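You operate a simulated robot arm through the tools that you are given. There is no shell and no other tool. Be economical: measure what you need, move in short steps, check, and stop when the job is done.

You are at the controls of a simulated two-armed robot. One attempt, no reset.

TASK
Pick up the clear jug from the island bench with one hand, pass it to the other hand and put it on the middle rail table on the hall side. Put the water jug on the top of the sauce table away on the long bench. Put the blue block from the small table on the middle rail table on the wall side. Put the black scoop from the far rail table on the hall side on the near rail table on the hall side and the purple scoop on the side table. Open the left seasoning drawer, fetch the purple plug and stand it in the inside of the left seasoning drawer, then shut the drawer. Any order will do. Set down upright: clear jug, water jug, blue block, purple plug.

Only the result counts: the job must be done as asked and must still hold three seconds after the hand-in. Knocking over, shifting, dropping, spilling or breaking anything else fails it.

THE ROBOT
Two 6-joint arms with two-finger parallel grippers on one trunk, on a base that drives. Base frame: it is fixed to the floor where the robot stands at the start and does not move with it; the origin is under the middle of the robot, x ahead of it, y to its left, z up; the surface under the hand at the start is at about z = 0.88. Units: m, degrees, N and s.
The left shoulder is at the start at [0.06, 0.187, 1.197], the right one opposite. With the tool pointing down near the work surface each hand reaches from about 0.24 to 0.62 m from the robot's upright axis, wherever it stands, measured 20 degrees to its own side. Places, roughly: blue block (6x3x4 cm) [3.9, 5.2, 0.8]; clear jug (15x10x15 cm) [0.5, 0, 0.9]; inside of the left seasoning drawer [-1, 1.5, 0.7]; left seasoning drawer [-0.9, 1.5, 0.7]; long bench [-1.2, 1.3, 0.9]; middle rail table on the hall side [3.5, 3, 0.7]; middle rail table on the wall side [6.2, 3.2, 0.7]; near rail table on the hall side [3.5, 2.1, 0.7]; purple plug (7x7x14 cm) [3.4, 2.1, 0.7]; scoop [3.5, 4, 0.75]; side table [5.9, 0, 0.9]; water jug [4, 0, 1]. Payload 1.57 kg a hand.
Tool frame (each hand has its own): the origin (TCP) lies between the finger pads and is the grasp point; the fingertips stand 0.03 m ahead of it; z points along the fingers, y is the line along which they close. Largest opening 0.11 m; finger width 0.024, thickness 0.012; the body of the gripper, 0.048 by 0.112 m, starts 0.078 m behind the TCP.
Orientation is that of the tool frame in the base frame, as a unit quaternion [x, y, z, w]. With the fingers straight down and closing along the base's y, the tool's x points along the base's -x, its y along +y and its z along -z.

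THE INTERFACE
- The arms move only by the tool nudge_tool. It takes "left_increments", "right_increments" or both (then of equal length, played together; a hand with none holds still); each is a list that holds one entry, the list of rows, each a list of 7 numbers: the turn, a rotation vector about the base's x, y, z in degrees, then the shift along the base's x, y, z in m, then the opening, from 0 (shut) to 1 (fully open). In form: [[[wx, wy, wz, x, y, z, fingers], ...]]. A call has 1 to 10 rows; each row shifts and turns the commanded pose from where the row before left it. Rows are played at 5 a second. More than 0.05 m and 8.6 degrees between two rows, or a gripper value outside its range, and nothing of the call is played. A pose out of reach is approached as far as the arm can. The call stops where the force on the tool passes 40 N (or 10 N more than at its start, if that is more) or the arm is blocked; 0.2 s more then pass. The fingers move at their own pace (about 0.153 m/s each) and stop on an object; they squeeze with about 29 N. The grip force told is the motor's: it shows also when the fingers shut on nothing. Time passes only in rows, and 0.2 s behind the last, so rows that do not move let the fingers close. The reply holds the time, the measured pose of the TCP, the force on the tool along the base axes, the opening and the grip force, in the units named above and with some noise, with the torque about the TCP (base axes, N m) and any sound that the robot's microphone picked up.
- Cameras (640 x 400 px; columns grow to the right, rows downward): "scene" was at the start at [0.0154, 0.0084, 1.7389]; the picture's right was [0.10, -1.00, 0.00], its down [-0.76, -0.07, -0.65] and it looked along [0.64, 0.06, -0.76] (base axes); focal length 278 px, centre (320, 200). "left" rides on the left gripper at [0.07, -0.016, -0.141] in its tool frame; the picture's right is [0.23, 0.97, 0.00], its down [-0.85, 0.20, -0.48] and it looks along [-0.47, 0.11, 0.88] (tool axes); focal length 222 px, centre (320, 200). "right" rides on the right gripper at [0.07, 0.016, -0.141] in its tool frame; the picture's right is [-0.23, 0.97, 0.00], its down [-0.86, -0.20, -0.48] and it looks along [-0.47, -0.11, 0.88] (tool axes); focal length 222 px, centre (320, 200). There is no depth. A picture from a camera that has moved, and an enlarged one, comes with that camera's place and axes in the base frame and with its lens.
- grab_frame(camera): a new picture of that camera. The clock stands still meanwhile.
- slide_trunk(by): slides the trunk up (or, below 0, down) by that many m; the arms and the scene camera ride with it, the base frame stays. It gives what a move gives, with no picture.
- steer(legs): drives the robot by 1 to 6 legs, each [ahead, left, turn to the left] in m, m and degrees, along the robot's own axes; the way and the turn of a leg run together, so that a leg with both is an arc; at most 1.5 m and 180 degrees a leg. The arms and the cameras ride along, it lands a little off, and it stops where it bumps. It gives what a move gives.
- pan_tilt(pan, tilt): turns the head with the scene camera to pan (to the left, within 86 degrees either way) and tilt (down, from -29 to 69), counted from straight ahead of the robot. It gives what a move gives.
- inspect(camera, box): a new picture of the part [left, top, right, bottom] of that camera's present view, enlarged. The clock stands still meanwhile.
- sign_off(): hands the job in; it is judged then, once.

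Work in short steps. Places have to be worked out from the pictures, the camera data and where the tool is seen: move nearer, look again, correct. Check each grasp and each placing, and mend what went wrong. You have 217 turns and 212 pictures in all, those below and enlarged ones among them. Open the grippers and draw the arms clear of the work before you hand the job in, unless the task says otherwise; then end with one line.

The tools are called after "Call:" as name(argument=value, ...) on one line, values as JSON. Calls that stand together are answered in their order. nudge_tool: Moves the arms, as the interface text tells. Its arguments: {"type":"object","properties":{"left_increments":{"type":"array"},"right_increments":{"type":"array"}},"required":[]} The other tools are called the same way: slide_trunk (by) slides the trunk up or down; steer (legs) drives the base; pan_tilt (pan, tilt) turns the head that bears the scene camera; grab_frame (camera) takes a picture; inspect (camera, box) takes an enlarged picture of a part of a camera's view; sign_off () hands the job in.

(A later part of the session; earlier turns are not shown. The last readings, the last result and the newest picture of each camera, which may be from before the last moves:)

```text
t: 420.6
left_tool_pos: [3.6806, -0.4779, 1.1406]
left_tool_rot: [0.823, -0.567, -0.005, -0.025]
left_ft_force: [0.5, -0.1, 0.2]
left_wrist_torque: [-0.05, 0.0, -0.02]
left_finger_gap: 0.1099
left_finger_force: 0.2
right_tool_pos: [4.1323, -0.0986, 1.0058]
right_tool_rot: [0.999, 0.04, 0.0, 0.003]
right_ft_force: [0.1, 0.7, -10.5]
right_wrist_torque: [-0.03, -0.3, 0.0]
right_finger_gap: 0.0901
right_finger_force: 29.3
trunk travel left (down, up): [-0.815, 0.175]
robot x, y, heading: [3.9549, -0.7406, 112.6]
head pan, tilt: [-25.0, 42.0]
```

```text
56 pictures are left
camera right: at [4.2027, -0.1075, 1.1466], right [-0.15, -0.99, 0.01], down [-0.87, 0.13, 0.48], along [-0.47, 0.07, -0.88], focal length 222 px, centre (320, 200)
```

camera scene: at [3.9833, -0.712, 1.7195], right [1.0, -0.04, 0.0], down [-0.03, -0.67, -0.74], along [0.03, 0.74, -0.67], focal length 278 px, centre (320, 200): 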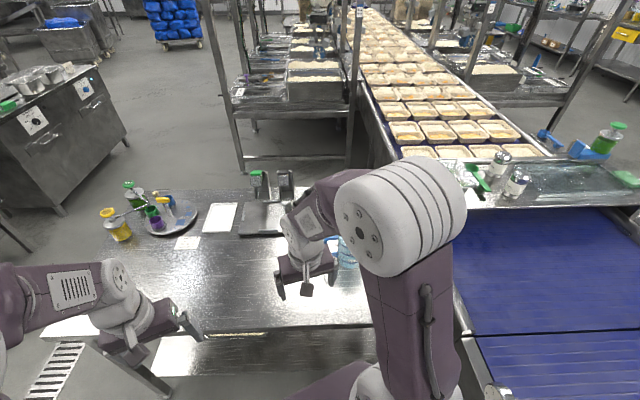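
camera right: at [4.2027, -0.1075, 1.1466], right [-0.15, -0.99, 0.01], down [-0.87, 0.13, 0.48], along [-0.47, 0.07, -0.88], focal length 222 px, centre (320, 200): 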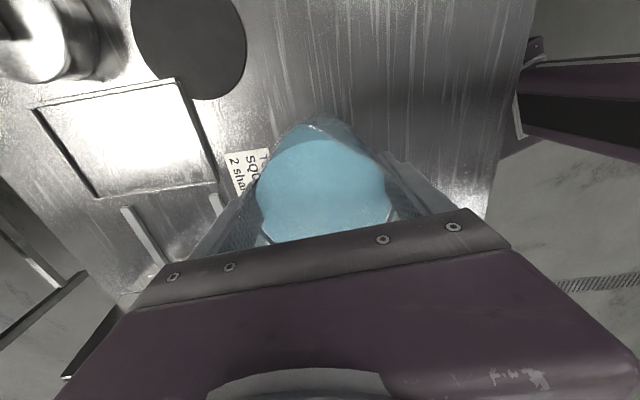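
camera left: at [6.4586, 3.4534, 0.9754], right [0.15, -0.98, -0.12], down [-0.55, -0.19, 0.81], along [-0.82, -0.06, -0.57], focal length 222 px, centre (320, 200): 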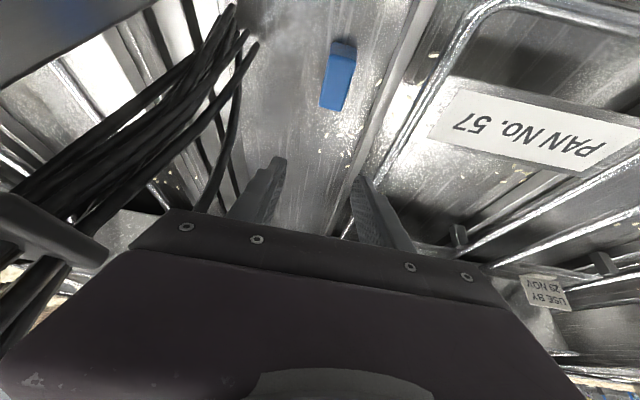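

The jug is held level (10.5 N). I raise it, retreat south, go west and turn to heading 0 in open space.

Call:
slide_trunk(by=0.1)

Call:
steer(legs=[[-0.415, 0.173, 0], [0.56, 1.35, 0], [0, 0, -56], [0, 0, -56.6]])

Call:
pan_tilt(pan=0, tilt=35)

Call:
grab_frame(camera="scene")

```text
t: 422.0
left_tool_pos: [3.6786, -0.4758, 1.2406]
left_tool_rot: [0.823, -0.568, -0.004, -0.024]
left_ft_force: [-0.4, 0.6, -0.3]
left_wrist_torque: [0.0, 0.03, -0.01]
left_finger_gap: 0.11
left_finger_force: 0.0
right_tool_pos: [4.1325, -0.0968, 1.1053]
right_tool_rot: [0.999, 0.04, 0.0, 0.004]
right_ft_force: [-0.7, -0.2, -9.7]
right_wrist_torque: [0.01, -0.29, -0.03]
right_finger_gap: 0.09
right_finger_force: 29.2
trunk travel left (down, up): [-0.915, 0.075]
robot x, y, heading: [3.9628, -0.7388, 112.5]
head pan, tilt: [-25.0, 42.0]
```

```text
t: 436.4
left_tool_pos: [2.8688, -1.0316, 1.2409]
left_tool_rot: [0.011, 1.0, -0.018, 0.016]
left_ft_force: [0.2, -0.3, 0.4]
left_wrist_torque: [0.02, -0.02, -0.01]
left_finger_gap: 0.1098
left_finger_force: 0.0
right_tool_pos: [3.0508, -1.5938, 1.1052]
right_tool_rot: [-0.592, 0.806, 0.004, -0.002]
right_ft_force: [1.0, -0.2, -10.4]
right_wrist_torque: [-0.25, 0.08, 0.05]
right_finger_gap: 0.0898
right_finger_force: 28.9
trunk travel left (down, up): [-0.915, 0.075]
robot x, y, heading: [2.5144, -1.1895, 0.8]
head pan, tilt: [-25.0, 42.0]
```

```text
t: 437.3
left_tool_pos: [2.8697, -1.0313, 1.241]
left_tool_rot: [0.01, 1.0, -0.018, 0.016]
left_ft_force: [0.1, 0.5, 0.0]
left_wrist_torque: [-0.02, -0.05, 0.01]
left_finger_gap: 0.1099
left_finger_force: 0.1
right_tool_pos: [3.0507, -1.5936, 1.1047]
right_tool_rot: [-0.591, 0.807, 0.003, -0.001]
right_ft_force: [-0.2, -0.6, -10.4]
right_wrist_torque: [-0.24, 0.1, 0.0]
right_finger_gap: 0.0897
right_finger_force: 29.2
trunk travel left (down, up): [-0.915, 0.075]
robot x, y, heading: [2.5164, -1.1915, 0.5]
head pan, tilt: [0.0, 35.0]
```

```text
55 pictures are left
camera scene: at [2.5474, -1.1913, 1.8499], right [0.01, -1.0, 0.0], down [-0.57, 0.0, -0.82], along [0.82, 0.01, -0.57], focal length 278 px, centre (320, 200)
```

scene: 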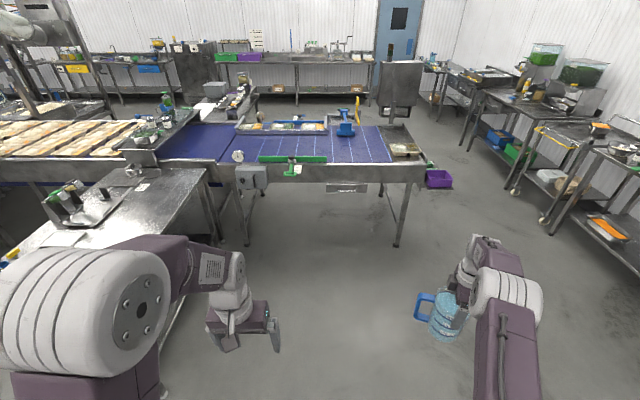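

Jug rides upright. Drive north along x≈2.3, turn to face -x in the open, and go west past the island's end.

Call:
steer(legs=[[-0.22, 0, -0.5], [0, 1.45, 0], [0, 1.45, 0], [0, 1.35, 0]])

Call:
steer(legs=[[0, 0, 90], [0, 0, 89]])

```text
t: 458.8
left_tool_pos: [2.6795, 3.1776, 1.2398]
left_tool_rot: [0.013, 1.0, -0.018, 0.017]
left_ft_force: [-0.3, -0.5, -0.3]
left_wrist_torque: [0.01, 0.01, 0.0]
left_finger_gap: 0.1101
left_finger_force: 0.0
right_tool_pos: [2.8569, 2.6141, 1.1058]
right_tool_rot: [-0.589, 0.808, 0.003, -0.002]
right_ft_force: [-0.4, -0.7, -9.3]
right_wrist_torque: [-0.3, 0.05, 0.06]
right_finger_gap: 0.0896
right_finger_force: 28.7
trunk travel left (down, up): [-0.915, 0.075]
robot x, y, heading: [2.3255, 3.0197, 0.0]
head pan, tilt: [0.0, 35.0]
```

```text
t: 466.8
left_tool_pos: [1.9725, 2.877, 1.2411]
left_tool_rot: [0.999, -0.027, -0.017, -0.017]
left_ft_force: [-0.8, 0.0, -1.3]
left_wrist_torque: [-0.03, 0.02, 0.01]
left_finger_gap: 0.1102
left_finger_force: 0.0
right_tool_pos: [1.8096, 3.4434, 1.1064]
right_tool_rot: [0.817, 0.577, 0.0, 0.003]
right_ft_force: [-0.2, 0.0, -10.4]
right_wrist_torque: [0.26, -0.11, 0.01]
right_finger_gap: 0.0901
right_finger_force: 29.5
trunk travel left (down, up): [-0.915, 0.075]
robot x, y, heading: [2.323, 3.0236, 178.5]
head pan, tilt: [0.0, 35.0]
```

Now west 2.5 m and look toward the long bench (to the left).

Call:
steer(legs=[[1.25, 0, 1.0], [1.2, 0, 0]])

Call:
pan_tilt(pan=45, tilt=35)

Call:
grab_frame(camera="scene")

```text
t: 478.6
left_tool_pos: [-0.4538, 2.9555, 1.2399]
left_tool_rot: [0.999, -0.041, -0.017, -0.018]
left_ft_force: [0.3, 0.0, 0.1]
left_wrist_torque: [0.0, 0.01, -0.03]
left_finger_gap: 0.1102
left_finger_force: 0.0
right_tool_pos: [-0.5986, 3.528, 1.1063]
right_tool_rot: [0.825, 0.565, 0.001, 0.004]
right_ft_force: [-0.7, 0.2, -10.5]
right_wrist_torque: [0.29, -0.1, 0.0]
right_finger_gap: 0.0898
right_finger_force: 28.4
trunk travel left (down, up): [-0.915, 0.075]
robot x, y, heading: [-0.0935, 3.0916, 176.9]
head pan, tilt: [0.0, 35.0]
```

```text
t: 479.8
left_tool_pos: [-0.4553, 2.9547, 1.2397]
left_tool_rot: [0.999, -0.042, -0.016, -0.019]
left_ft_force: [0.9, 0.3, 0.3]
left_wrist_torque: [0.0, 0.03, 0.01]
left_finger_gap: 0.1102
left_finger_force: 0.1
right_tool_pos: [-0.6003, 3.5276, 1.1052]
right_tool_rot: [0.825, 0.565, 0.001, 0.003]
right_ft_force: [-0.3, 1.2, -10.1]
right_wrist_torque: [0.27, -0.1, 0.04]
right_finger_gap: 0.0896
right_finger_force: 29.0
trunk travel left (down, up): [-0.915, 0.075]
robot x, y, heading: [-0.0933, 3.0919, 177.0]
head pan, tilt: [45.0, 35.0]
```

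```text
54 pictures are left
camera scene: at [-0.1033, 3.0328, 1.85], right [-0.67, 0.74, 0.0], down [0.43, 0.38, -0.82], along [-0.61, -0.55, -0.57], focal length 278 px, centre (320, 200)
```

scene: 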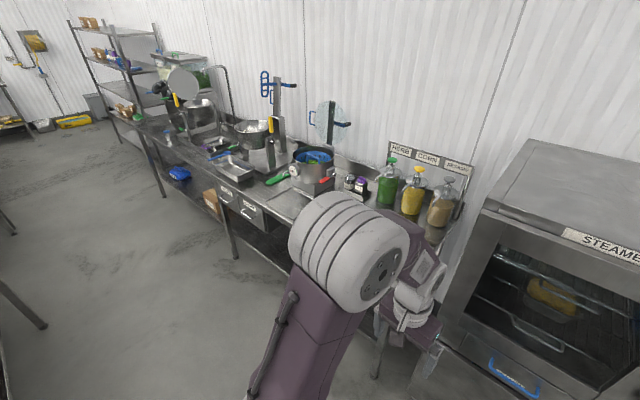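

The long bench is on the left with the two seasoning drawers. Move south to y≈1.9 facing -x and look at the bench front-on.

Call:
steer(legs=[[0, 1.2, 3.0]])

Call:
pan_tilt(pan=5, tilt=42)

Call:
grab_frame(camera="scene")

```text
t: 485.9
left_tool_pos: [-0.4575, 1.7199, 1.2402]
left_tool_rot: [1.0, 0.0, -0.016, -0.018]
left_ft_force: [-0.7, -0.3, 0.1]
left_wrist_torque: [-0.02, 0.01, -0.01]
left_finger_gap: 0.1098
left_finger_force: 0.1
right_tool_pos: [-0.6486, 2.2779, 1.1061]
right_tool_rot: [0.801, 0.598, 0.002, 0.003]
right_ft_force: [0.3, 0.8, -10.8]
right_wrist_torque: [0.28, -0.11, 0.02]
right_finger_gap: 0.0895
right_finger_force: 28.9
trunk travel left (down, up): [-0.915, 0.075]
robot x, y, heading: [-0.1108, 1.8824, -178.4]
head pan, tilt: [45.0, 35.0]
```

```text
t: 487.0
left_tool_pos: [-0.4577, 1.7176, 1.2405]
left_tool_rot: [1.0, -0.002, -0.017, -0.017]
left_ft_force: [-0.1, -0.1, -0.1]
left_wrist_torque: [0.01, 0.0, -0.01]
left_finger_gap: 0.1099
left_finger_force: 0.1
right_tool_pos: [-0.6486, 2.2775, 1.1044]
right_tool_rot: [0.801, 0.599, 0.002, 0.004]
right_ft_force: [-0.6, 1.1, -10.7]
right_wrist_torque: [0.26, -0.04, 0.01]
right_finger_gap: 0.0897
right_finger_force: 29.3
trunk travel left (down, up): [-0.915, 0.075]
robot x, y, heading: [-0.1079, 1.8825, -178.7]
head pan, tilt: [5.0, 42.0]
```

```text
53 pictures are left
camera scene: at [-0.137, 1.8775, 1.8394], right [-0.11, 0.99, 0.0], down [0.67, 0.08, -0.74], along [-0.74, -0.09, -0.67], focal length 278 px, centre (320, 200)
```

scene: 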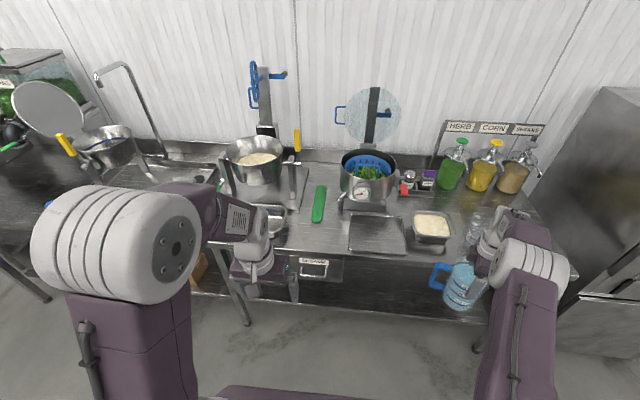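

I zoom on the bench top to find a free spot for the jug.

Call:
inspect(camera="scene", box=[240, 140, 560, 300])

```text
2.00 times, centred on (400, 220) of scene
camera zoom: at [-0.137, 1.8775, 1.8394], right [-0.11, 0.99, 0.0], down [0.67, 0.08, -0.74], along [-0.74, -0.09, -0.67], focal length 556 px, centre (160, 160)
```

zoom: 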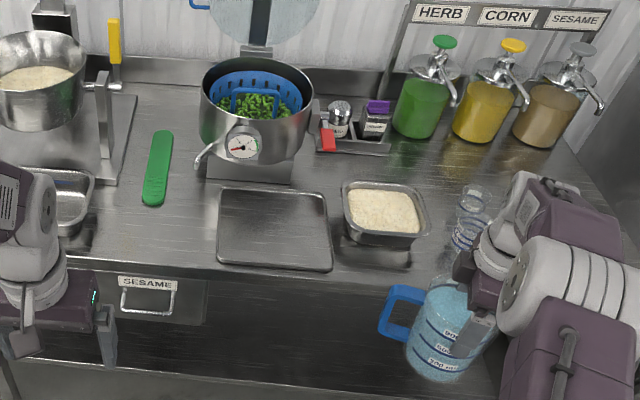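

Free area seems to be right of the rice container (y≈2.4–2.7). Check with the right camera.

Call:
grab_frame(camera="right")

```text
51 pictures are left
camera right: at [-0.6144, 2.3405, 1.2462], right [0.87, -0.5, 0.01], down [-0.44, -0.76, 0.48], along [-0.23, -0.42, -0.88], focal length 222 px, centre (320, 200)
```

right: 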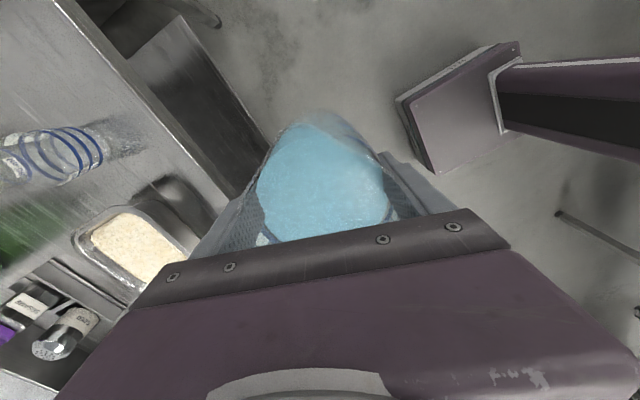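

A tall clear bottle stands at (-0.91, 2.43); the bench corner around (-1.0, 2.63) is free. Align laterally, then drive in.

Call:
steer(legs=[[0, -0.355, -1.0], [0.2, 0, 0]])

Call:
grab_frame(camera="right")

Call:
pan_tilt(pan=-25, tilt=42)

Call:
grab_frame(camera="scene")

```text
t: 490.4
left_tool_pos: [-0.66, 2.0751, 1.2411]
left_tool_rot: [1.0, -0.011, -0.019, -0.017]
left_ft_force: [0.9, -0.1, 0.7]
left_wrist_torque: [0.03, 0.05, 0.01]
left_finger_gap: 0.11
left_finger_force: 0.0
right_tool_pos: [-0.8413, 2.6381, 1.108]
right_tool_rot: [0.807, 0.591, 0.001, 0.002]
right_ft_force: [0.8, 0.3, -9.1]
right_wrist_torque: [0.21, -0.05, 0.02]
right_finger_gap: 0.0898
right_finger_force: 29.3
trunk travel left (down, up): [-0.915, 0.075]
robot x, y, heading: [-0.314, 2.2337, -179.5]
head pan, tilt: [5.0, 42.0]
```

```text
50 pictures are left
camera right: at [-0.8049, 2.701, 1.2483], right [0.86, -0.51, 0.0], down [-0.45, -0.75, 0.48], along [-0.24, -0.41, -0.88], focal length 222 px, centre (320, 200)
```

right: 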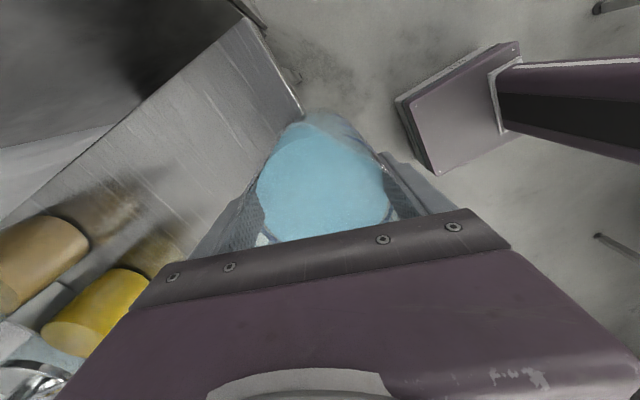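

```text
t: 491.4
left_tool_pos: [-0.6659, 2.0773, 1.2387]
left_tool_rot: [1.0, -0.01, -0.016, -0.018]
left_ft_force: [0.1, -0.6, -0.2]
left_wrist_torque: [-0.01, -0.02, 0.01]
left_finger_gap: 0.1103
left_finger_force: 0.2
right_tool_pos: [-0.8455, 2.6393, 1.1049]
right_tool_rot: [0.807, 0.591, 0.003, 0.004]
right_ft_force: [-0.6, 0.4, -10.5]
right_wrist_torque: [0.23, -0.12, 0.0]
right_finger_gap: 0.0896
right_finger_force: 29.2
trunk travel left (down, up): [-0.915, 0.075]
robot x, y, heading: [-0.3138, 2.2341, -179.7]
head pan, tilt: [-25.0, 42.0]
```

```text
49 pictures are left
camera scene: at [-0.3356, 2.2723, 1.8393], right [0.41, 0.91, 0.0], down [0.61, -0.28, -0.74], along [-0.67, 0.31, -0.67], focal length 278 px, centre (320, 200)
```

scene: 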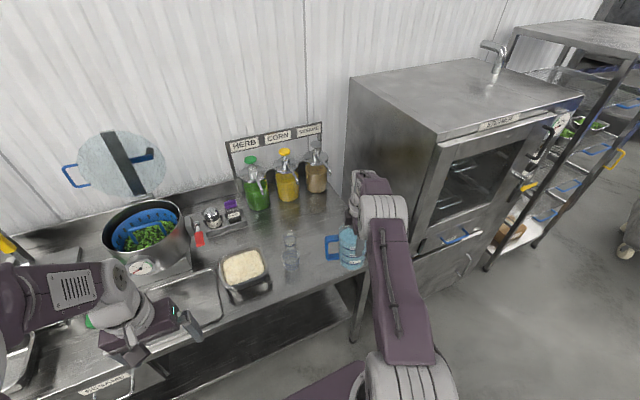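

All clear. Drive in 0.155 m, then lower until contact.

Call:
steer(legs=[[0.155, 0, 0]])

Call:
slide_trunk(by=-0.075)

Call:
inspect(camera="scene", box=[240, 160, 440, 320])

```text
t: 492.8
left_tool_pos: [-0.8148, 2.0748, 1.2417]
left_tool_rot: [1.0, -0.01, -0.018, -0.017]
left_ft_force: [0.3, 0.7, 0.2]
left_wrist_torque: [0.01, 0.03, 0.01]
left_finger_gap: 0.1101
left_finger_force: 0.2
right_tool_pos: [-0.9942, 2.6372, 1.106]
right_tool_rot: [0.807, 0.591, 0.001, 0.003]
right_ft_force: [-0.3, 0.3, -10.6]
right_wrist_torque: [0.25, -0.07, 0.01]
right_finger_gap: 0.0895
right_finger_force: 28.9
trunk travel left (down, up): [-0.915, 0.075]
robot x, y, heading: [-0.4644, 2.2325, -179.6]
head pan, tilt: [-25.0, 42.0]
```

```text
t: 493.9
left_tool_pos: [-0.8164, 2.0745, 1.1662]
left_tool_rot: [1.0, -0.01, -0.018, -0.018]
left_ft_force: [-0.3, 0.2, 1.3]
left_wrist_torque: [0.02, 0.03, -0.01]
left_finger_gap: 0.1099
left_finger_force: 0.1
right_tool_pos: [-0.9957, 2.6369, 1.03]
right_tool_rot: [0.807, 0.591, 0.002, 0.004]
right_ft_force: [-0.6, 0.4, -11.2]
right_wrist_torque: [0.29, -0.05, 0.0]
right_finger_gap: 0.0899
right_finger_force: 29.3
trunk travel left (down, up): [-0.84, 0.15]
robot x, y, heading: [-0.4638, 2.2329, -179.6]
head pan, tilt: [-25.0, 42.0]
```

```text
2.50 times, centred on (340, 240) of scene
camera zoom: at [-0.4841, 2.2704, 1.7644], right [0.41, 0.91, 0.0], down [0.61, -0.28, -0.74], along [-0.68, 0.31, -0.67], focal length 695 px, centre (270, 100)
```

zoom: 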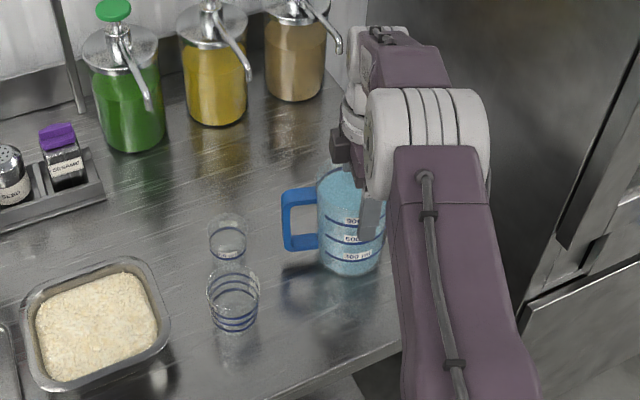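

The jug is a few cm above the bench. Lower in 1 cm steps.

Call:
slide_trunk(by=-0.015)

Call:
slide_trunk(by=-0.008)

Call:
slide_trunk(by=-0.006)

```text
t: 494.5
left_tool_pos: [-0.8126, 2.0735, 1.1508]
left_tool_rot: [1.0, -0.011, -0.018, -0.019]
left_ft_force: [-1.2, 0.2, 0.1]
left_wrist_torque: [-0.04, -0.02, 0.02]
left_finger_gap: 0.11
left_finger_force: 0.0
right_tool_pos: [-0.9969, 2.6392, 1.0236]
right_tool_rot: [0.807, 0.59, -0.001, -0.003]
right_ft_force: [11.1, 1.7, 19.8]
right_wrist_torque: [-1.21, -0.87, 0.52]
right_finger_gap: 0.0898
right_finger_force: 28.6
trunk travel left (down, up): [-0.825, 0.165]
robot x, y, heading: [-0.4652, 2.2359, -179.5]
head pan, tilt: [-25.0, 42.0]
stopped: the force on the tool passed its limit at 42 N (the readings are from after the stop); the commanded pose is now the measured one
```

```text
t: 494.9
left_tool_pos: [-0.813, 2.0729, 1.1474]
left_tool_rot: [1.0, -0.01, -0.018, -0.019]
left_ft_force: [0.1, 0.4, -0.6]
left_wrist_torque: [0.0, -0.04, 0.01]
left_finger_gap: 0.1098
left_finger_force: 0.1
right_tool_pos: [-0.9964, 2.6411, 1.0256]
right_tool_rot: [0.807, 0.591, -0.002, -0.006]
right_ft_force: [12.5, -1.8, 24.8]
right_wrist_torque: [-1.95, -1.44, 0.7]
right_finger_gap: 0.0898
right_finger_force: 29.7
trunk travel left (down, up): [-0.821, 0.169]
robot x, y, heading: [-0.4637, 2.2296, -179.8]
head pan, tilt: [-25.0, 42.0]
stopped: the force on the tool passed its limit at 46 N (the readings are from after the stop); the commanded pose is now the measured one
```

```text
t: 495.3
left_tool_pos: [-0.8125, 2.0733, 1.144]
left_tool_rot: [1.0, -0.01, -0.018, -0.018]
left_ft_force: [0.1, 0.6, -0.1]
left_wrist_torque: [0.01, -0.05, 0.02]
left_finger_gap: 0.11
left_finger_force: 0.0
right_tool_pos: [-0.9971, 2.6415, 1.0226]
right_tool_rot: [0.808, 0.59, -0.003, -0.007]
right_ft_force: [13.2, -2.0, 28.5]
right_wrist_torque: [-2.24, -2.1, 0.69]
right_finger_gap: 0.0899
right_finger_force: 29.8
trunk travel left (down, up): [-0.817, 0.173]
robot x, y, heading: [-0.4635, 2.234, -179.3]
head pan, tilt: [-25.0, 42.0]
stopped: the force on the tool passed its limit at 44 N (the readings are from after the stop); the commanded pose is now the measured one
```

Contact reached (bench at ≈0.92). Ease 4 mm up, then open.

Call:
slide_trunk(by=0.005)

Call:
nudge_tool(right_increments=[[[0, 0, 0, 0, 0, 0, 0.85], [0, 0, 0, 0, 0, 0, 0.95], [0, 0, 0, 0, 0, 0, 1], [0, 0, 0, 0, 0, 0, 1]]])

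Call:
inspect(camera="scene", box=[240, 160, 440, 320])

```text
t: 495.8
left_tool_pos: [-0.8171, 2.0749, 1.1475]
left_tool_rot: [1.0, -0.01, -0.016, -0.018]
left_ft_force: [-0.4, 0.0, 0.0]
left_wrist_torque: [0.04, -0.05, 0.01]
left_finger_gap: 0.11
left_finger_force: 0.0
right_tool_pos: [-1.0029, 2.6432, 1.0243]
right_tool_rot: [0.808, 0.59, -0.003, -0.008]
right_ft_force: [-0.7, 0.2, -9.2]
right_wrist_torque: [0.28, -0.06, -0.01]
right_finger_gap: 0.09
right_finger_force: 29.2
trunk travel left (down, up): [-0.822, 0.168]
robot x, y, heading: [-0.4681, 2.2349, -179.6]
head pan, tilt: [-25.0, 42.0]
```

```text
t: 496.8
left_tool_pos: [-0.8152, 2.0753, 1.1485]
left_tool_rot: [1.0, -0.011, -0.016, -0.018]
left_ft_force: [-0.5, -0.7, 0.0]
left_wrist_torque: [0.0, 0.0, 0.0]
left_finger_gap: 0.1099
left_finger_force: 0.1
right_tool_pos: [-1.0016, 2.6427, 1.0251]
right_tool_rot: [0.807, 0.59, -0.002, -0.008]
right_ft_force: [0.4, -0.4, 0.4]
right_wrist_torque: [-0.01, 0.03, 0.02]
right_finger_gap: 0.1101
right_finger_force: 0.0
trunk travel left (down, up): [-0.822, 0.168]
robot x, y, heading: [-0.4656, 2.2357, -179.7]
head pan, tilt: [-25.0, 42.0]
```

```text
2.50 times, centred on (340, 240) of scene
camera zoom: at [-0.4838, 2.2698, 1.7471], right [0.42, 0.91, 0.0], down [0.61, -0.28, -0.74], along [-0.68, 0.31, -0.67], focal length 695 px, centre (270, 100)
```

zoom: 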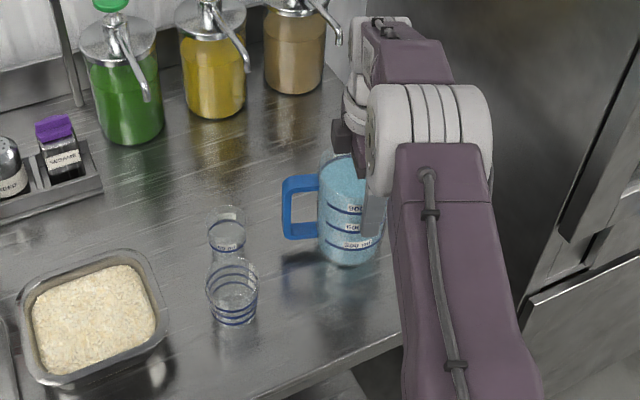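

Jug stands upright. Raise straight up and back off; check the jug.

Call:
slide_trunk(by=0.15)

Call:
steer(legs=[[-0.3, 0, 0]])

Call:
grab_frame(camera="scene")

```text
t: 498.6
left_tool_pos: [-0.8155, 2.0751, 1.2986]
left_tool_rot: [1.0, -0.01, -0.017, -0.018]
left_ft_force: [0.0, -0.1, 0.0]
left_wrist_torque: [-0.03, -0.02, 0.01]
left_finger_gap: 0.1097
left_finger_force: 0.1
right_tool_pos: [-1.002, 2.6431, 1.1748]
right_tool_rot: [0.808, 0.589, -0.003, -0.009]
right_ft_force: [0.0, -0.5, 0.1]
right_wrist_torque: [-0.03, -0.01, 0.02]
right_finger_gap: 0.1103
right_finger_force: 0.0
trunk travel left (down, up): [-0.972, 0.018]
robot x, y, heading: [-0.4648, 2.2363, -179.4]
head pan, tilt: [-25.0, 42.0]
```

```text
t: 500.6
left_tool_pos: [-0.5163, 2.0759, 1.2978]
left_tool_rot: [1.0, -0.01, -0.016, -0.018]
left_ft_force: [-0.1, 0.1, -0.6]
left_wrist_torque: [-0.02, -0.02, 0.0]
left_finger_gap: 0.1097
left_finger_force: 0.2
right_tool_pos: [-0.7041, 2.6425, 1.1745]
right_tool_rot: [0.806, 0.592, -0.003, -0.009]
right_ft_force: [-0.7, -0.2, 0.2]
right_wrist_torque: [-0.03, -0.06, 0.01]
right_finger_gap: 0.1101
right_finger_force: 0.0
trunk travel left (down, up): [-0.972, 0.018]
robot x, y, heading: [-0.164, 2.2348, -179.5]
head pan, tilt: [-25.0, 42.0]
```

```text
46 pictures are left
camera scene: at [-0.1868, 2.2725, 1.897], right [0.41, 0.91, 0.0], down [0.61, -0.28, -0.74], along [-0.68, 0.31, -0.67], focal length 278 px, centre (320, 200)
```

scene: 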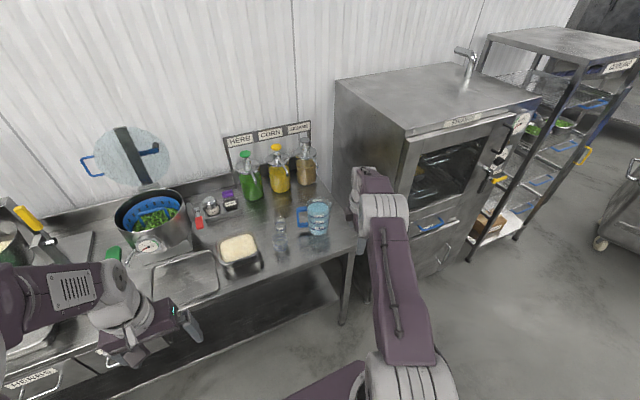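

Water jug is done. Now look at the drawers from the front: move to y≈1.45 with the hands held apart.

Call:
steer(legs=[[0.0, 0.75, -0.5]])

Call:
nudge_tool(left_increments=[[[0, 0, 0, 0.02, -0.03, 0, 1], [0, 0, 0, 0.02, -0.03, 0, 1], [0, 0, 0, 0.01, -0.03, 0, 1], [0, 0, 0, 0, -0.03, 0, 1], [0, 0, 0, 0, 0, 0, 1], [0, 0, 0, 0, 0, 0, 1]]], right_increments=[[[0, 0, -8, 0.02, 0, 0, 1], [0, 0, -8, 0.03, 0, 0, 1], [0, 0, -8, 0.03, 0, 0, 1], [0, 0, -8, 0.03, 0, 0, 1], [0, 0, -8, 0.02, 0, 0, 1], [0, 0, -8, 0.02, 0, 0, 1]]])

Call:
pan_tilt(pan=0, tilt=52)

Call:
grab_frame(camera="scene")

```text
t: 504.6
left_tool_pos: [-0.5204, 1.352, 1.2983]
left_tool_rot: [0.999, -0.023, -0.016, -0.018]
left_ft_force: [-0.4, 0.9, 0.2]
left_wrist_torque: [-0.01, 0.01, 0.0]
left_finger_gap: 0.11
left_finger_force: 0.0
right_tool_pos: [-0.6915, 1.9239, 1.1744]
right_tool_rot: [0.815, 0.58, -0.004, -0.008]
right_ft_force: [0.4, 0.1, 0.2]
right_wrist_torque: [-0.03, -0.02, 0.01]
right_finger_gap: 0.1101
right_finger_force: 0.1
trunk travel left (down, up): [-0.972, 0.018]
robot x, y, heading: [-0.1671, 1.5028, 178.9]
head pan, tilt: [-25.0, 42.0]
```

```text
t: 506.0
left_tool_pos: [-0.4689, 1.2308, 1.2987]
left_tool_rot: [0.999, -0.023, -0.017, -0.018]
left_ft_force: [-1.0, 0.5, -0.3]
left_wrist_torque: [-0.02, 0.0, 0.01]
left_finger_gap: 0.1099
left_finger_force: 0.0
right_tool_pos: [-0.5415, 1.9237, 1.175]
right_tool_rot: [0.98, 0.198, 0.001, -0.009]
right_ft_force: [-0.6, 0.4, -0.2]
right_wrist_torque: [-0.01, 0.02, 0.02]
right_finger_gap: 0.1099
right_finger_force: 0.1
trunk travel left (down, up): [-0.972, 0.018]
robot x, y, heading: [-0.1687, 1.4998, 179.1]
head pan, tilt: [-25.0, 42.0]
```

```text
t: 506.9
left_tool_pos: [-0.4704, 1.2307, 1.2983]
left_tool_rot: [0.999, -0.023, -0.017, -0.018]
left_ft_force: [0.3, 0.0, 0.5]
left_wrist_torque: [-0.02, 0.03, 0.01]
left_finger_gap: 0.1098
left_finger_force: 0.1
right_tool_pos: [-0.5418, 1.9216, 1.1752]
right_tool_rot: [0.98, 0.199, 0.0, -0.01]
right_ft_force: [0.6, 0.5, -0.1]
right_wrist_torque: [-0.03, -0.02, -0.04]
right_finger_gap: 0.1098
right_finger_force: 0.1
trunk travel left (down, up): [-0.972, 0.018]
robot x, y, heading: [-0.1655, 1.4991, 179.0]
head pan, tilt: [0.0, 52.0]
```

```text
45 pictures are left
camera scene: at [-0.1839, 1.5019, 1.8832], right [0.02, 1.0, 0.0], down [0.79, -0.01, -0.62], along [-0.62, 0.01, -0.79], focal length 278 px, centre (320, 200)
```

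scene: 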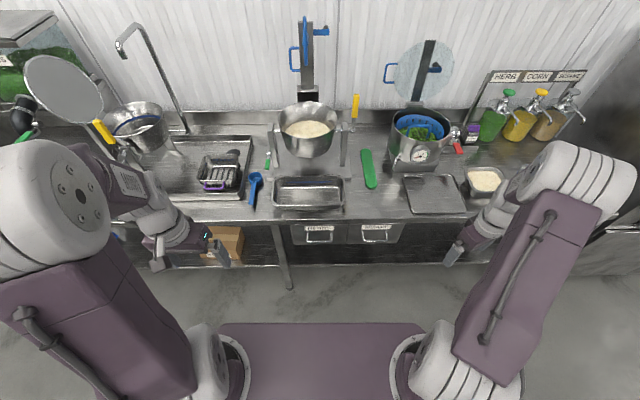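

Both drawers are visible. Zoom in on them.

Call:
inspect(camera="scene", box=[270, 195, 430, 275])

```text
4.00 times, centred on (350, 235) of scene
camera zoom: at [-0.1839, 1.5019, 1.8832], right [0.02, 1.0, 0.0], down [0.79, -0.01, -0.62], along [-0.62, 0.01, -0.79], focal length 1112 px, centre (200, 60)
```

zoom: 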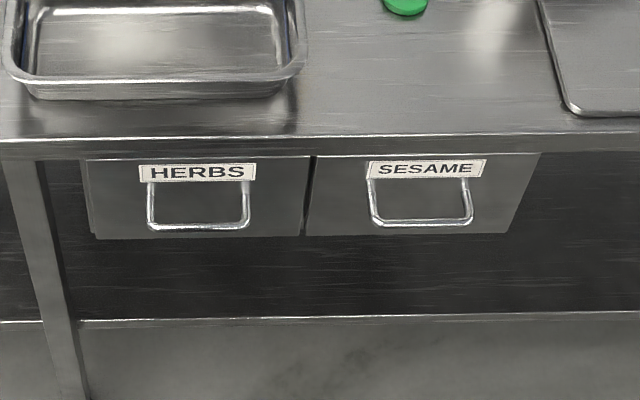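

The left drawer ("HERBS") spans y 1.39–1.64, z 0.685–0.867. I need to know how its handle protrudes; view it with the left wrist camera.

Call:
inspect(camera="left", box=[0, 0, 320, 200])

```text
2.00 times, centred on (160, 100) of left
camera zoom: at [-0.3957, 1.2367, 1.4369], right [0.18, -0.98, -0.04], down [-0.85, -0.18, 0.5], along [-0.5, -0.05, -0.86], focal length 444 px, centre (640, 400)
```

zoom: 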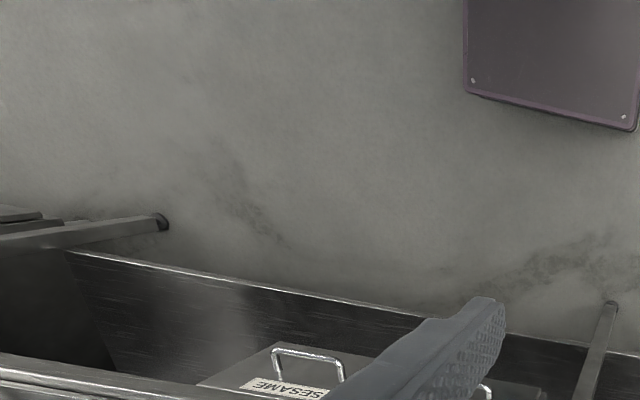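

The handle's legs (y≈1.458 and 1.567) stand ~2 cm off the face at z≈0.78–0.85. I'll grip the y=1.458 leg with the left hand pitched 45°. Shift the base north 0.23, set the pitch, and lower the trunk.

Call:
steer(legs=[[0, -0.23, 1.0]])

Call:
nudge_tool(left_increments=[[[0, 7.5, 0, -0.035, 0, 0.015, 1], [0, 7.5, 0, -0.035, 0, 0.015, 1], [0, 7.5, 0, -0.035, 0, 0.015, 1], [0, 7.5, 0, -0.035, 0, 0.015, 0.6], [0, 7.5, 0, -0.035, 0, 0.015, 0.4], [0, 7.5, 0, -0.035, 0, 0.015, 0.4]]])

Call:
slide_trunk(by=-0.53)

Call:
grab_frame(camera="left")

Call:
inspect(camera="scene", box=[160, 170, 360, 320])

```text
t: 508.7
left_tool_pos: [-0.4625, 1.4506, 1.2982]
left_tool_rot: [1.0, -0.013, -0.017, -0.02]
left_ft_force: [0.0, -1.0, 0.5]
left_wrist_torque: [0.02, 0.01, -0.03]
left_finger_gap: 0.1101
left_finger_force: 0.0
right_tool_pos: [-0.5491, 2.1428, 1.1778]
right_tool_rot: [0.978, 0.209, 0.0, -0.012]
right_ft_force: [0.1, -0.7, 0.3]
right_wrist_torque: [0.04, 0.01, 0.01]
right_finger_gap: 0.11
right_finger_force: 0.1
trunk travel left (down, up): [-0.972, 0.018]
robot x, y, heading: [-0.1662, 1.73, -180.1]
head pan, tilt: [0.0, 52.0]
```

```text
t: 510.1
left_tool_pos: [-0.6747, 1.4566, 1.389]
left_tool_rot: [0.917, -0.018, -0.398, -0.01]
left_ft_force: [-0.1, 0.1, 0.0]
left_wrist_torque: [0.02, 0.0, 0.02]
left_finger_gap: 0.0438
left_finger_force: 0.0
right_tool_pos: [-0.5492, 2.1469, 1.1755]
right_tool_rot: [0.978, 0.207, 0.002, -0.01]
right_ft_force: [0.0, 0.3, 0.6]
right_wrist_torque: [0.0, -0.01, -0.01]
right_finger_gap: 0.1102
right_finger_force: 0.0
trunk travel left (down, up): [-0.972, 0.018]
robot x, y, heading: [-0.1634, 1.7347, -180.0]
head pan, tilt: [0.0, 52.0]
```

```text
refused: -0.53 is not a number from -0.4 to 0.4
```

```text
42 pictures are left
camera left: at [-0.523, 1.465, 1.4334], right [0.11, -0.98, -0.17], down [-0.24, -0.19, 0.95], along [-0.96, -0.06, -0.26], focal length 222 px, centre (320, 200)
```

left: 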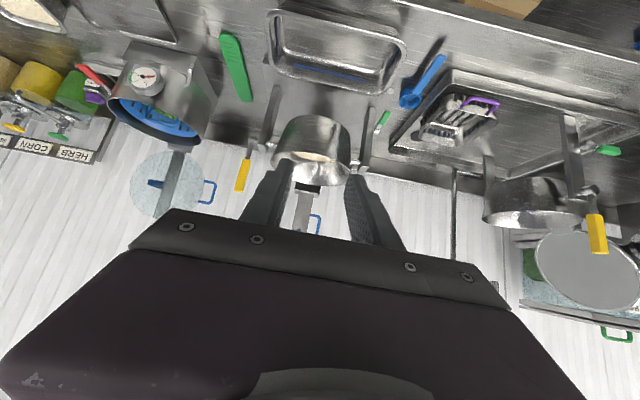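

```text
2.67 times, centred on (260, 245) of scene
camera zoom: at [-0.1833, 1.733, 1.8832], right [0.0, 1.0, 0.0], down [0.79, 0.0, -0.61], along [-0.61, 0.0, -0.79], focal length 741 px, centre (480, 80)
```

zoom: 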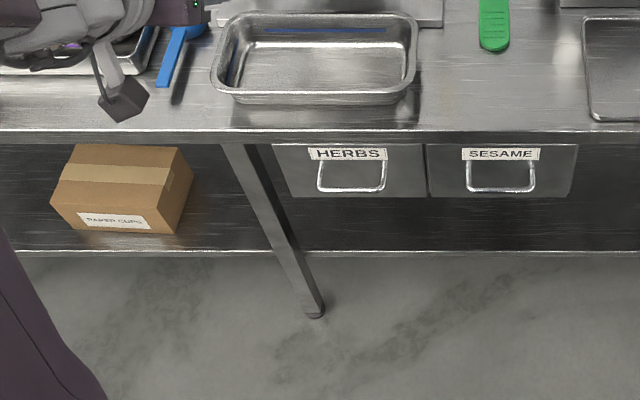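

Lower in two slides and look with the left camera.

Call:
slide_trunk(by=-0.4)

Call:
slide_trunk(by=-0.13)

Call:
inspect(camera="left", box=[160, 0, 480, 240])

Call:
inspect(camera="scene", box=[200, 100, 400, 250])

```text
t: 513.9
left_tool_pos: [-0.673, 1.4565, 0.9892]
left_tool_rot: [0.917, -0.019, -0.398, -0.011]
left_ft_force: [0.2, 0.2, 0.9]
left_wrist_torque: [0.03, 0.0, 0.02]
left_finger_gap: 0.0438
left_finger_force: 0.1
right_tool_pos: [-0.5479, 2.1473, 0.7767]
right_tool_rot: [0.978, 0.208, 0.0, -0.009]
right_ft_force: [0.2, 0.4, 0.2]
right_wrist_torque: [0.02, -0.04, -0.01]
right_finger_gap: 0.1097
right_finger_force: 0.0
trunk travel left (down, up): [-0.572, 0.418]
robot x, y, heading: [-0.162, 1.7346, -180.1]
head pan, tilt: [0.0, 52.0]
```

```text
t: 515.5
left_tool_pos: [-0.6722, 1.4566, 0.8592]
left_tool_rot: [0.917, -0.019, -0.399, -0.011]
left_ft_force: [-1.0, -0.1, 0.2]
left_wrist_torque: [0.01, 0.02, -0.01]
left_finger_gap: 0.0439
left_finger_force: 0.0
right_tool_pos: [-0.5482, 2.1474, 0.6454]
right_tool_rot: [0.978, 0.208, 0.001, -0.009]
right_ft_force: [1.1, -0.6, 0.1]
right_wrist_torque: [-0.02, 0.0, 0.02]
right_finger_gap: 0.1103
right_finger_force: 0.0
trunk travel left (down, up): [-0.442, 0.548]
robot x, y, heading: [-0.168, 1.7333, -179.9]
head pan, tilt: [0.0, 52.0]
```

```text
1.67 times, centred on (320, 120) of left
camera zoom: at [-0.5216, 1.4659, 0.9039], right [0.11, -0.98, -0.17], down [-0.24, -0.19, 0.95], along [-0.96, -0.06, -0.26], focal length 370 px, centre (320, 333)
```

zoom: 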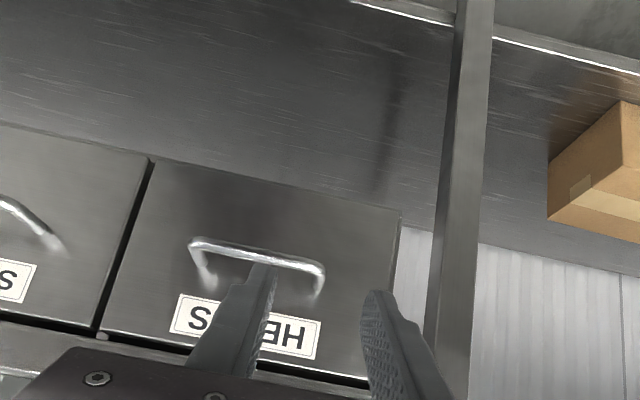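

```text
2.67 times, centred on (300, 175) of scene
camera zoom: at [-0.1817, 1.7341, 1.3532], right [0.0, 1.0, 0.0], down [0.79, 0.0, -0.62], along [-0.62, 0.0, -0.79], focal length 741 px, centre (373, 267)
```

zoom: 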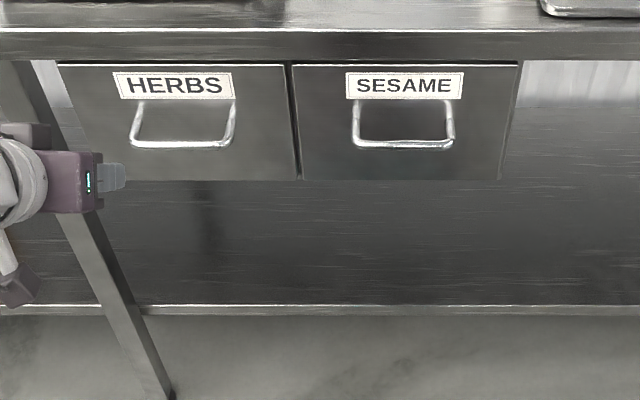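

The handle is a horizontal D: bar at x≈-0.825, z≈0.766, standing 7 cm off the face; its left leg at y≈1.455. I'll hook/grip that leg: lower 3 cm, drive ahead 0.175, then lower onto it.

Call:
slide_trunk(by=-0.03)

Call:
steer(legs=[[0.175, 0, 0]])

Call:
inspect(camera="left", box=[200, 20, 440, 240])

```text
t: 516.2
left_tool_pos: [-0.6729, 1.457, 0.8315]
left_tool_rot: [0.917, -0.019, -0.399, -0.011]
left_ft_force: [-1.2, 0.1, -0.5]
left_wrist_torque: [-0.02, 0.01, 0.01]
left_finger_gap: 0.0441
left_finger_force: 0.1
right_tool_pos: [-0.5489, 2.1472, 0.6163]
right_tool_rot: [0.978, 0.207, 0.0, -0.01]
right_ft_force: [0.0, 0.5, -1.0]
right_wrist_torque: [0.0, 0.02, 0.0]
right_finger_gap: 0.1099
right_finger_force: 0.0
trunk travel left (down, up): [-0.412, 0.578]
robot x, y, heading: [-0.1642, 1.7307, -179.8]
head pan, tilt: [0.0, 52.0]
```

```text
t: 517.6
left_tool_pos: [-0.8183, 1.4519, 0.8262]
left_tool_rot: [0.919, -0.014, -0.394, -0.009]
left_ft_force: [2.2, 0.6, 1.9]
left_wrist_torque: [-0.01, 0.03, 0.03]
left_finger_gap: 0.0436
left_finger_force: 0.0
right_tool_pos: [-0.7017, 2.1463, 0.6162]
right_tool_rot: [0.978, 0.209, 0.001, -0.009]
right_ft_force: [0.5, -0.7, 0.0]
right_wrist_torque: [0.0, -0.03, -0.03]
right_finger_gap: 0.11
right_finger_force: 0.0
trunk travel left (down, up): [-0.412, 0.578]
robot x, y, heading: [-0.3181, 1.7363, -179.7]
head pan, tilt: [0.0, 52.0]
stopped in leg 1: the force on the tool passed its limit at 136 N (the readings are from after the stop); the commanded pose is now the measured one
```

```text
1.82 times, centred on (320, 130) of left
camera zoom: at [-0.6682, 1.4636, 0.8725], right [0.12, -0.98, -0.17], down [-0.25, -0.2, 0.95], along [-0.96, -0.08, -0.27], focal length 404 px, centre (320, 327)
```

zoom: 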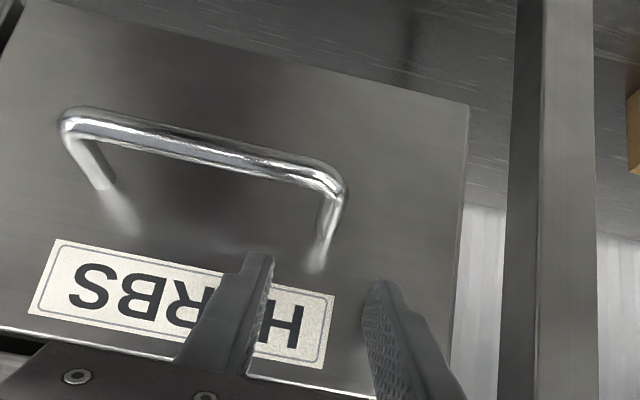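

The drawer face is at x≈-0.842 (fingertips touched it); so the handle bar is at x≈-0.785, z≈0.79, left leg at y≈1.454. Back 1.8 cm, lower 3.3 cm, and close on the leg.

Call:
steer(legs=[[-0.02, 0, 0]])

Call:
slide_trunk(by=-0.033)

Call:
nudge_tool(left_increments=[[[0, 0, 0, 0, 0, 0, 0.2], [0, 0, 0, 0, 0, 0, 0], [0, 0, 0, 0, 0, 0, 0], [0, 0, 0, 0, 0, 0, 0]]])

Call:
inspect(camera="left", box=[200, 20, 440, 240])

```text
t: 518.4
left_tool_pos: [-0.7982, 1.4536, 0.8255]
left_tool_rot: [0.919, -0.014, -0.395, -0.008]
left_ft_force: [1.2, -0.3, -0.1]
left_wrist_torque: [-0.02, -0.01, -0.02]
left_finger_gap: 0.0442
left_finger_force: 0.1
right_tool_pos: [-0.6804, 2.1449, 0.6164]
right_tool_rot: [0.978, 0.209, 0.001, -0.009]
right_ft_force: [0.6, -0.2, 0.2]
right_wrist_torque: [-0.01, 0.03, 0.02]
right_finger_gap: 0.1099
right_finger_force: 0.0
trunk travel left (down, up): [-0.412, 0.578]
robot x, y, heading: [-0.2982, 1.732, -179.6]
head pan, tilt: [0.0, 52.0]
```

```text
t: 519.2
left_tool_pos: [-0.7979, 1.4528, 0.7918]
left_tool_rot: [0.92, -0.014, -0.392, -0.008]
left_ft_force: [-3.3, 0.1, 7.0]
left_wrist_torque: [0.24, 0.28, 0.12]
left_finger_gap: 0.044
left_finger_force: 0.1
right_tool_pos: [-0.6819, 2.1455, 0.5822]
right_tool_rot: [0.978, 0.21, 0.001, -0.009]
right_ft_force: [-0.3, -0.3, 0.4]
right_wrist_torque: [0.0, -0.03, 0.01]
right_finger_gap: 0.1102
right_finger_force: 0.0
trunk travel left (down, up): [-0.379, 0.611]
robot x, y, heading: [-0.2976, 1.731, -179.6]
head pan, tilt: [0.0, 52.0]
```

```text
t: 520.2
left_tool_pos: [-0.799, 1.4532, 0.7929]
left_tool_rot: [0.919, -0.014, -0.394, -0.009]
left_ft_force: [0.2, -0.4, 0.4]
left_wrist_torque: [-0.01, -0.01, 0.04]
left_finger_gap: 0.0
left_finger_force: 20.9
right_tool_pos: [-0.6805, 2.1449, 0.5831]
right_tool_rot: [0.978, 0.21, 0.002, -0.009]
right_ft_force: [1.1, 0.5, -0.1]
right_wrist_torque: [0.01, -0.01, 0.0]
right_finger_gap: 0.1099
right_finger_force: 0.1
trunk travel left (down, up): [-0.379, 0.611]
robot x, y, heading: [-0.2941, 1.7322, -179.8]
head pan, tilt: [0.0, 52.0]
```

```text
1.82 times, centred on (320, 130) of left
camera zoom: at [-0.6482, 1.4636, 0.8393], right [0.12, -0.98, -0.17], down [-0.25, -0.2, 0.95], along [-0.96, -0.08, -0.27], focal length 404 px, centre (320, 327)
```

zoom: 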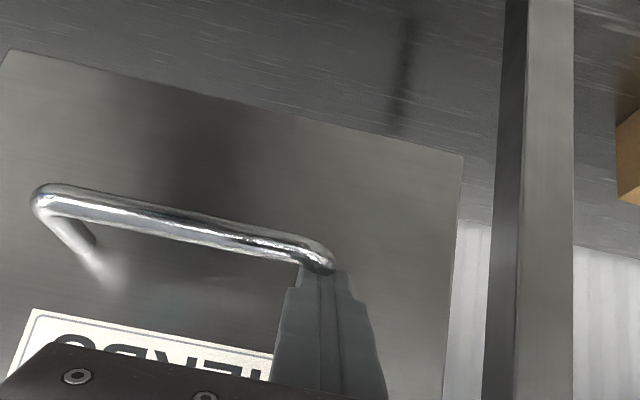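

The inclined fingers can't fit behind the bar. Better: closed fingers, steeper tool (pitch ~22°), inserted behind the bar at its middle (y≈1.51) as a hook. Raise, re-pitch and look.

Call:
slide_trunk(by=0.06)

Call:
nudge_tool(left_increments=[[[0, -8.3, 0, 0.005, 0.018, 0, 0], [0, -8.3, 0, 0.005, 0.018, 0, 0], [0, -8.3, 0, 0, 0.02, 0, 0]]])

Call:
inspect(camera="left", box=[160, 0, 480, 240])

```text
t: 521.2
left_tool_pos: [-0.8, 1.4532, 0.8531]
left_tool_rot: [0.919, -0.014, -0.394, -0.009]
left_ft_force: [-0.6, 1.0, 0.2]
left_wrist_torque: [-0.01, -0.01, 0.03]
left_finger_gap: 0.0
left_finger_force: 20.8
right_tool_pos: [-0.6819, 2.145, 0.643]
right_tool_rot: [0.978, 0.21, 0.001, -0.009]
right_ft_force: [-0.2, -0.5, 0.1]
right_wrist_torque: [-0.01, 0.01, -0.01]
right_finger_gap: 0.1099
right_finger_force: 0.1
trunk travel left (down, up): [-0.439, 0.551]
robot x, y, heading: [-0.2956, 1.7325, -179.6]
head pan, tilt: [0.0, 52.0]
```

```text
t: 522.0
left_tool_pos: [-0.7909, 1.509, 0.8519]
left_tool_rot: [0.982, -0.012, -0.186, -0.011]
left_ft_force: [0.6, 0.9, 0.4]
left_wrist_torque: [0.02, -0.02, 0.03]
left_finger_gap: 0.0
left_finger_force: 21.1
right_tool_pos: [-0.6807, 2.1465, 0.6421]
right_tool_rot: [0.978, 0.209, 0.0, -0.009]
right_ft_force: [0.1, -0.4, 0.7]
right_wrist_torque: [-0.03, -0.02, 0.02]
right_finger_gap: 0.1099
right_finger_force: 0.0
trunk travel left (down, up): [-0.439, 0.551]
robot x, y, heading: [-0.2958, 1.7331, -179.7]
head pan, tilt: [0.0, 52.0]
```

```text
1.67 times, centred on (320, 120) of left
camera zoom: at [-0.6738, 1.5204, 0.9581], right [0.18, -0.98, -0.1], down [-0.63, -0.2, 0.75], along [-0.76, -0.08, -0.65], focal length 370 px, centre (320, 333)
```

zoom: 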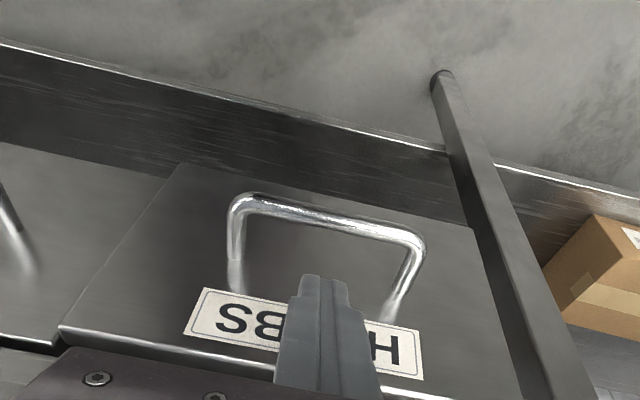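

Bar at x≈-0.785, z≈0.785. Move 2.1 cm forward, then lower 6.9 cm so the tips hook behind the bar.

Call:
steer(legs=[[0.021, 0, 0]])

Call:
slide_trunk(by=-0.069)

Call:
inspect(camera="left", box=[160, 0, 480, 240])

```text
t: 522.8
left_tool_pos: [-0.8119, 1.5091, 0.8526]
left_tool_rot: [0.983, -0.012, -0.185, -0.011]
left_ft_force: [-0.1, 0.5, -0.2]
left_wrist_torque: [0.02, 0.01, 0.0]
left_finger_gap: 0.0
left_finger_force: 21.0
right_tool_pos: [-0.703, 2.1461, 0.6421]
right_tool_rot: [0.978, 0.21, 0.001, -0.009]
right_ft_force: [0.1, 0.7, -0.1]
right_wrist_torque: [0.02, 0.01, -0.02]
right_finger_gap: 0.11
right_finger_force: 0.0
trunk travel left (down, up): [-0.439, 0.551]
robot x, y, heading: [-0.3193, 1.7303, -179.7]
head pan, tilt: [0.0, 52.0]
```

```text
t: 523.9
left_tool_pos: [-0.8108, 1.509, 0.783]
left_tool_rot: [0.982, -0.012, -0.186, -0.012]
left_ft_force: [0.0, 0.7, 0.8]
left_wrist_torque: [0.0, -0.04, -0.02]
left_finger_gap: 0.0
left_finger_force: 21.1
right_tool_pos: [-0.7012, 2.1453, 0.5745]
right_tool_rot: [0.978, 0.21, 0.001, -0.009]
right_ft_force: [-0.3, 0.3, -0.4]
right_wrist_torque: [-0.01, 0.0, -0.01]
right_finger_gap: 0.1101
right_finger_force: 0.1
trunk travel left (down, up): [-0.37, 0.62]
robot x, y, heading: [-0.3158, 1.7359, -180.2]
head pan, tilt: [0.0, 52.0]
```

```text
1.67 times, centred on (320, 120) of left
camera zoom: at [-0.6933, 1.5199, 0.8885], right [0.18, -0.98, -0.1], down [-0.63, -0.2, 0.75], along [-0.76, -0.08, -0.65], focal length 370 px, centre (320, 333)
```

zoom: 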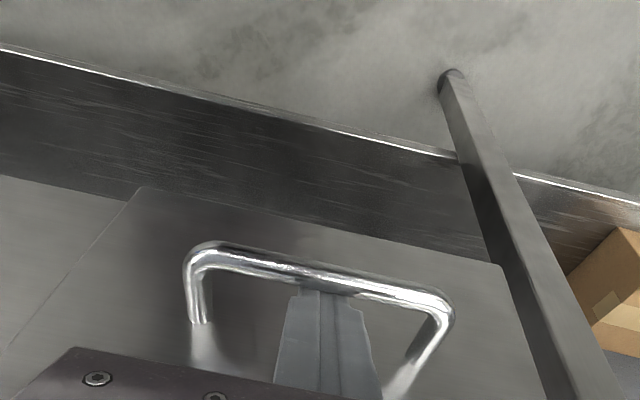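

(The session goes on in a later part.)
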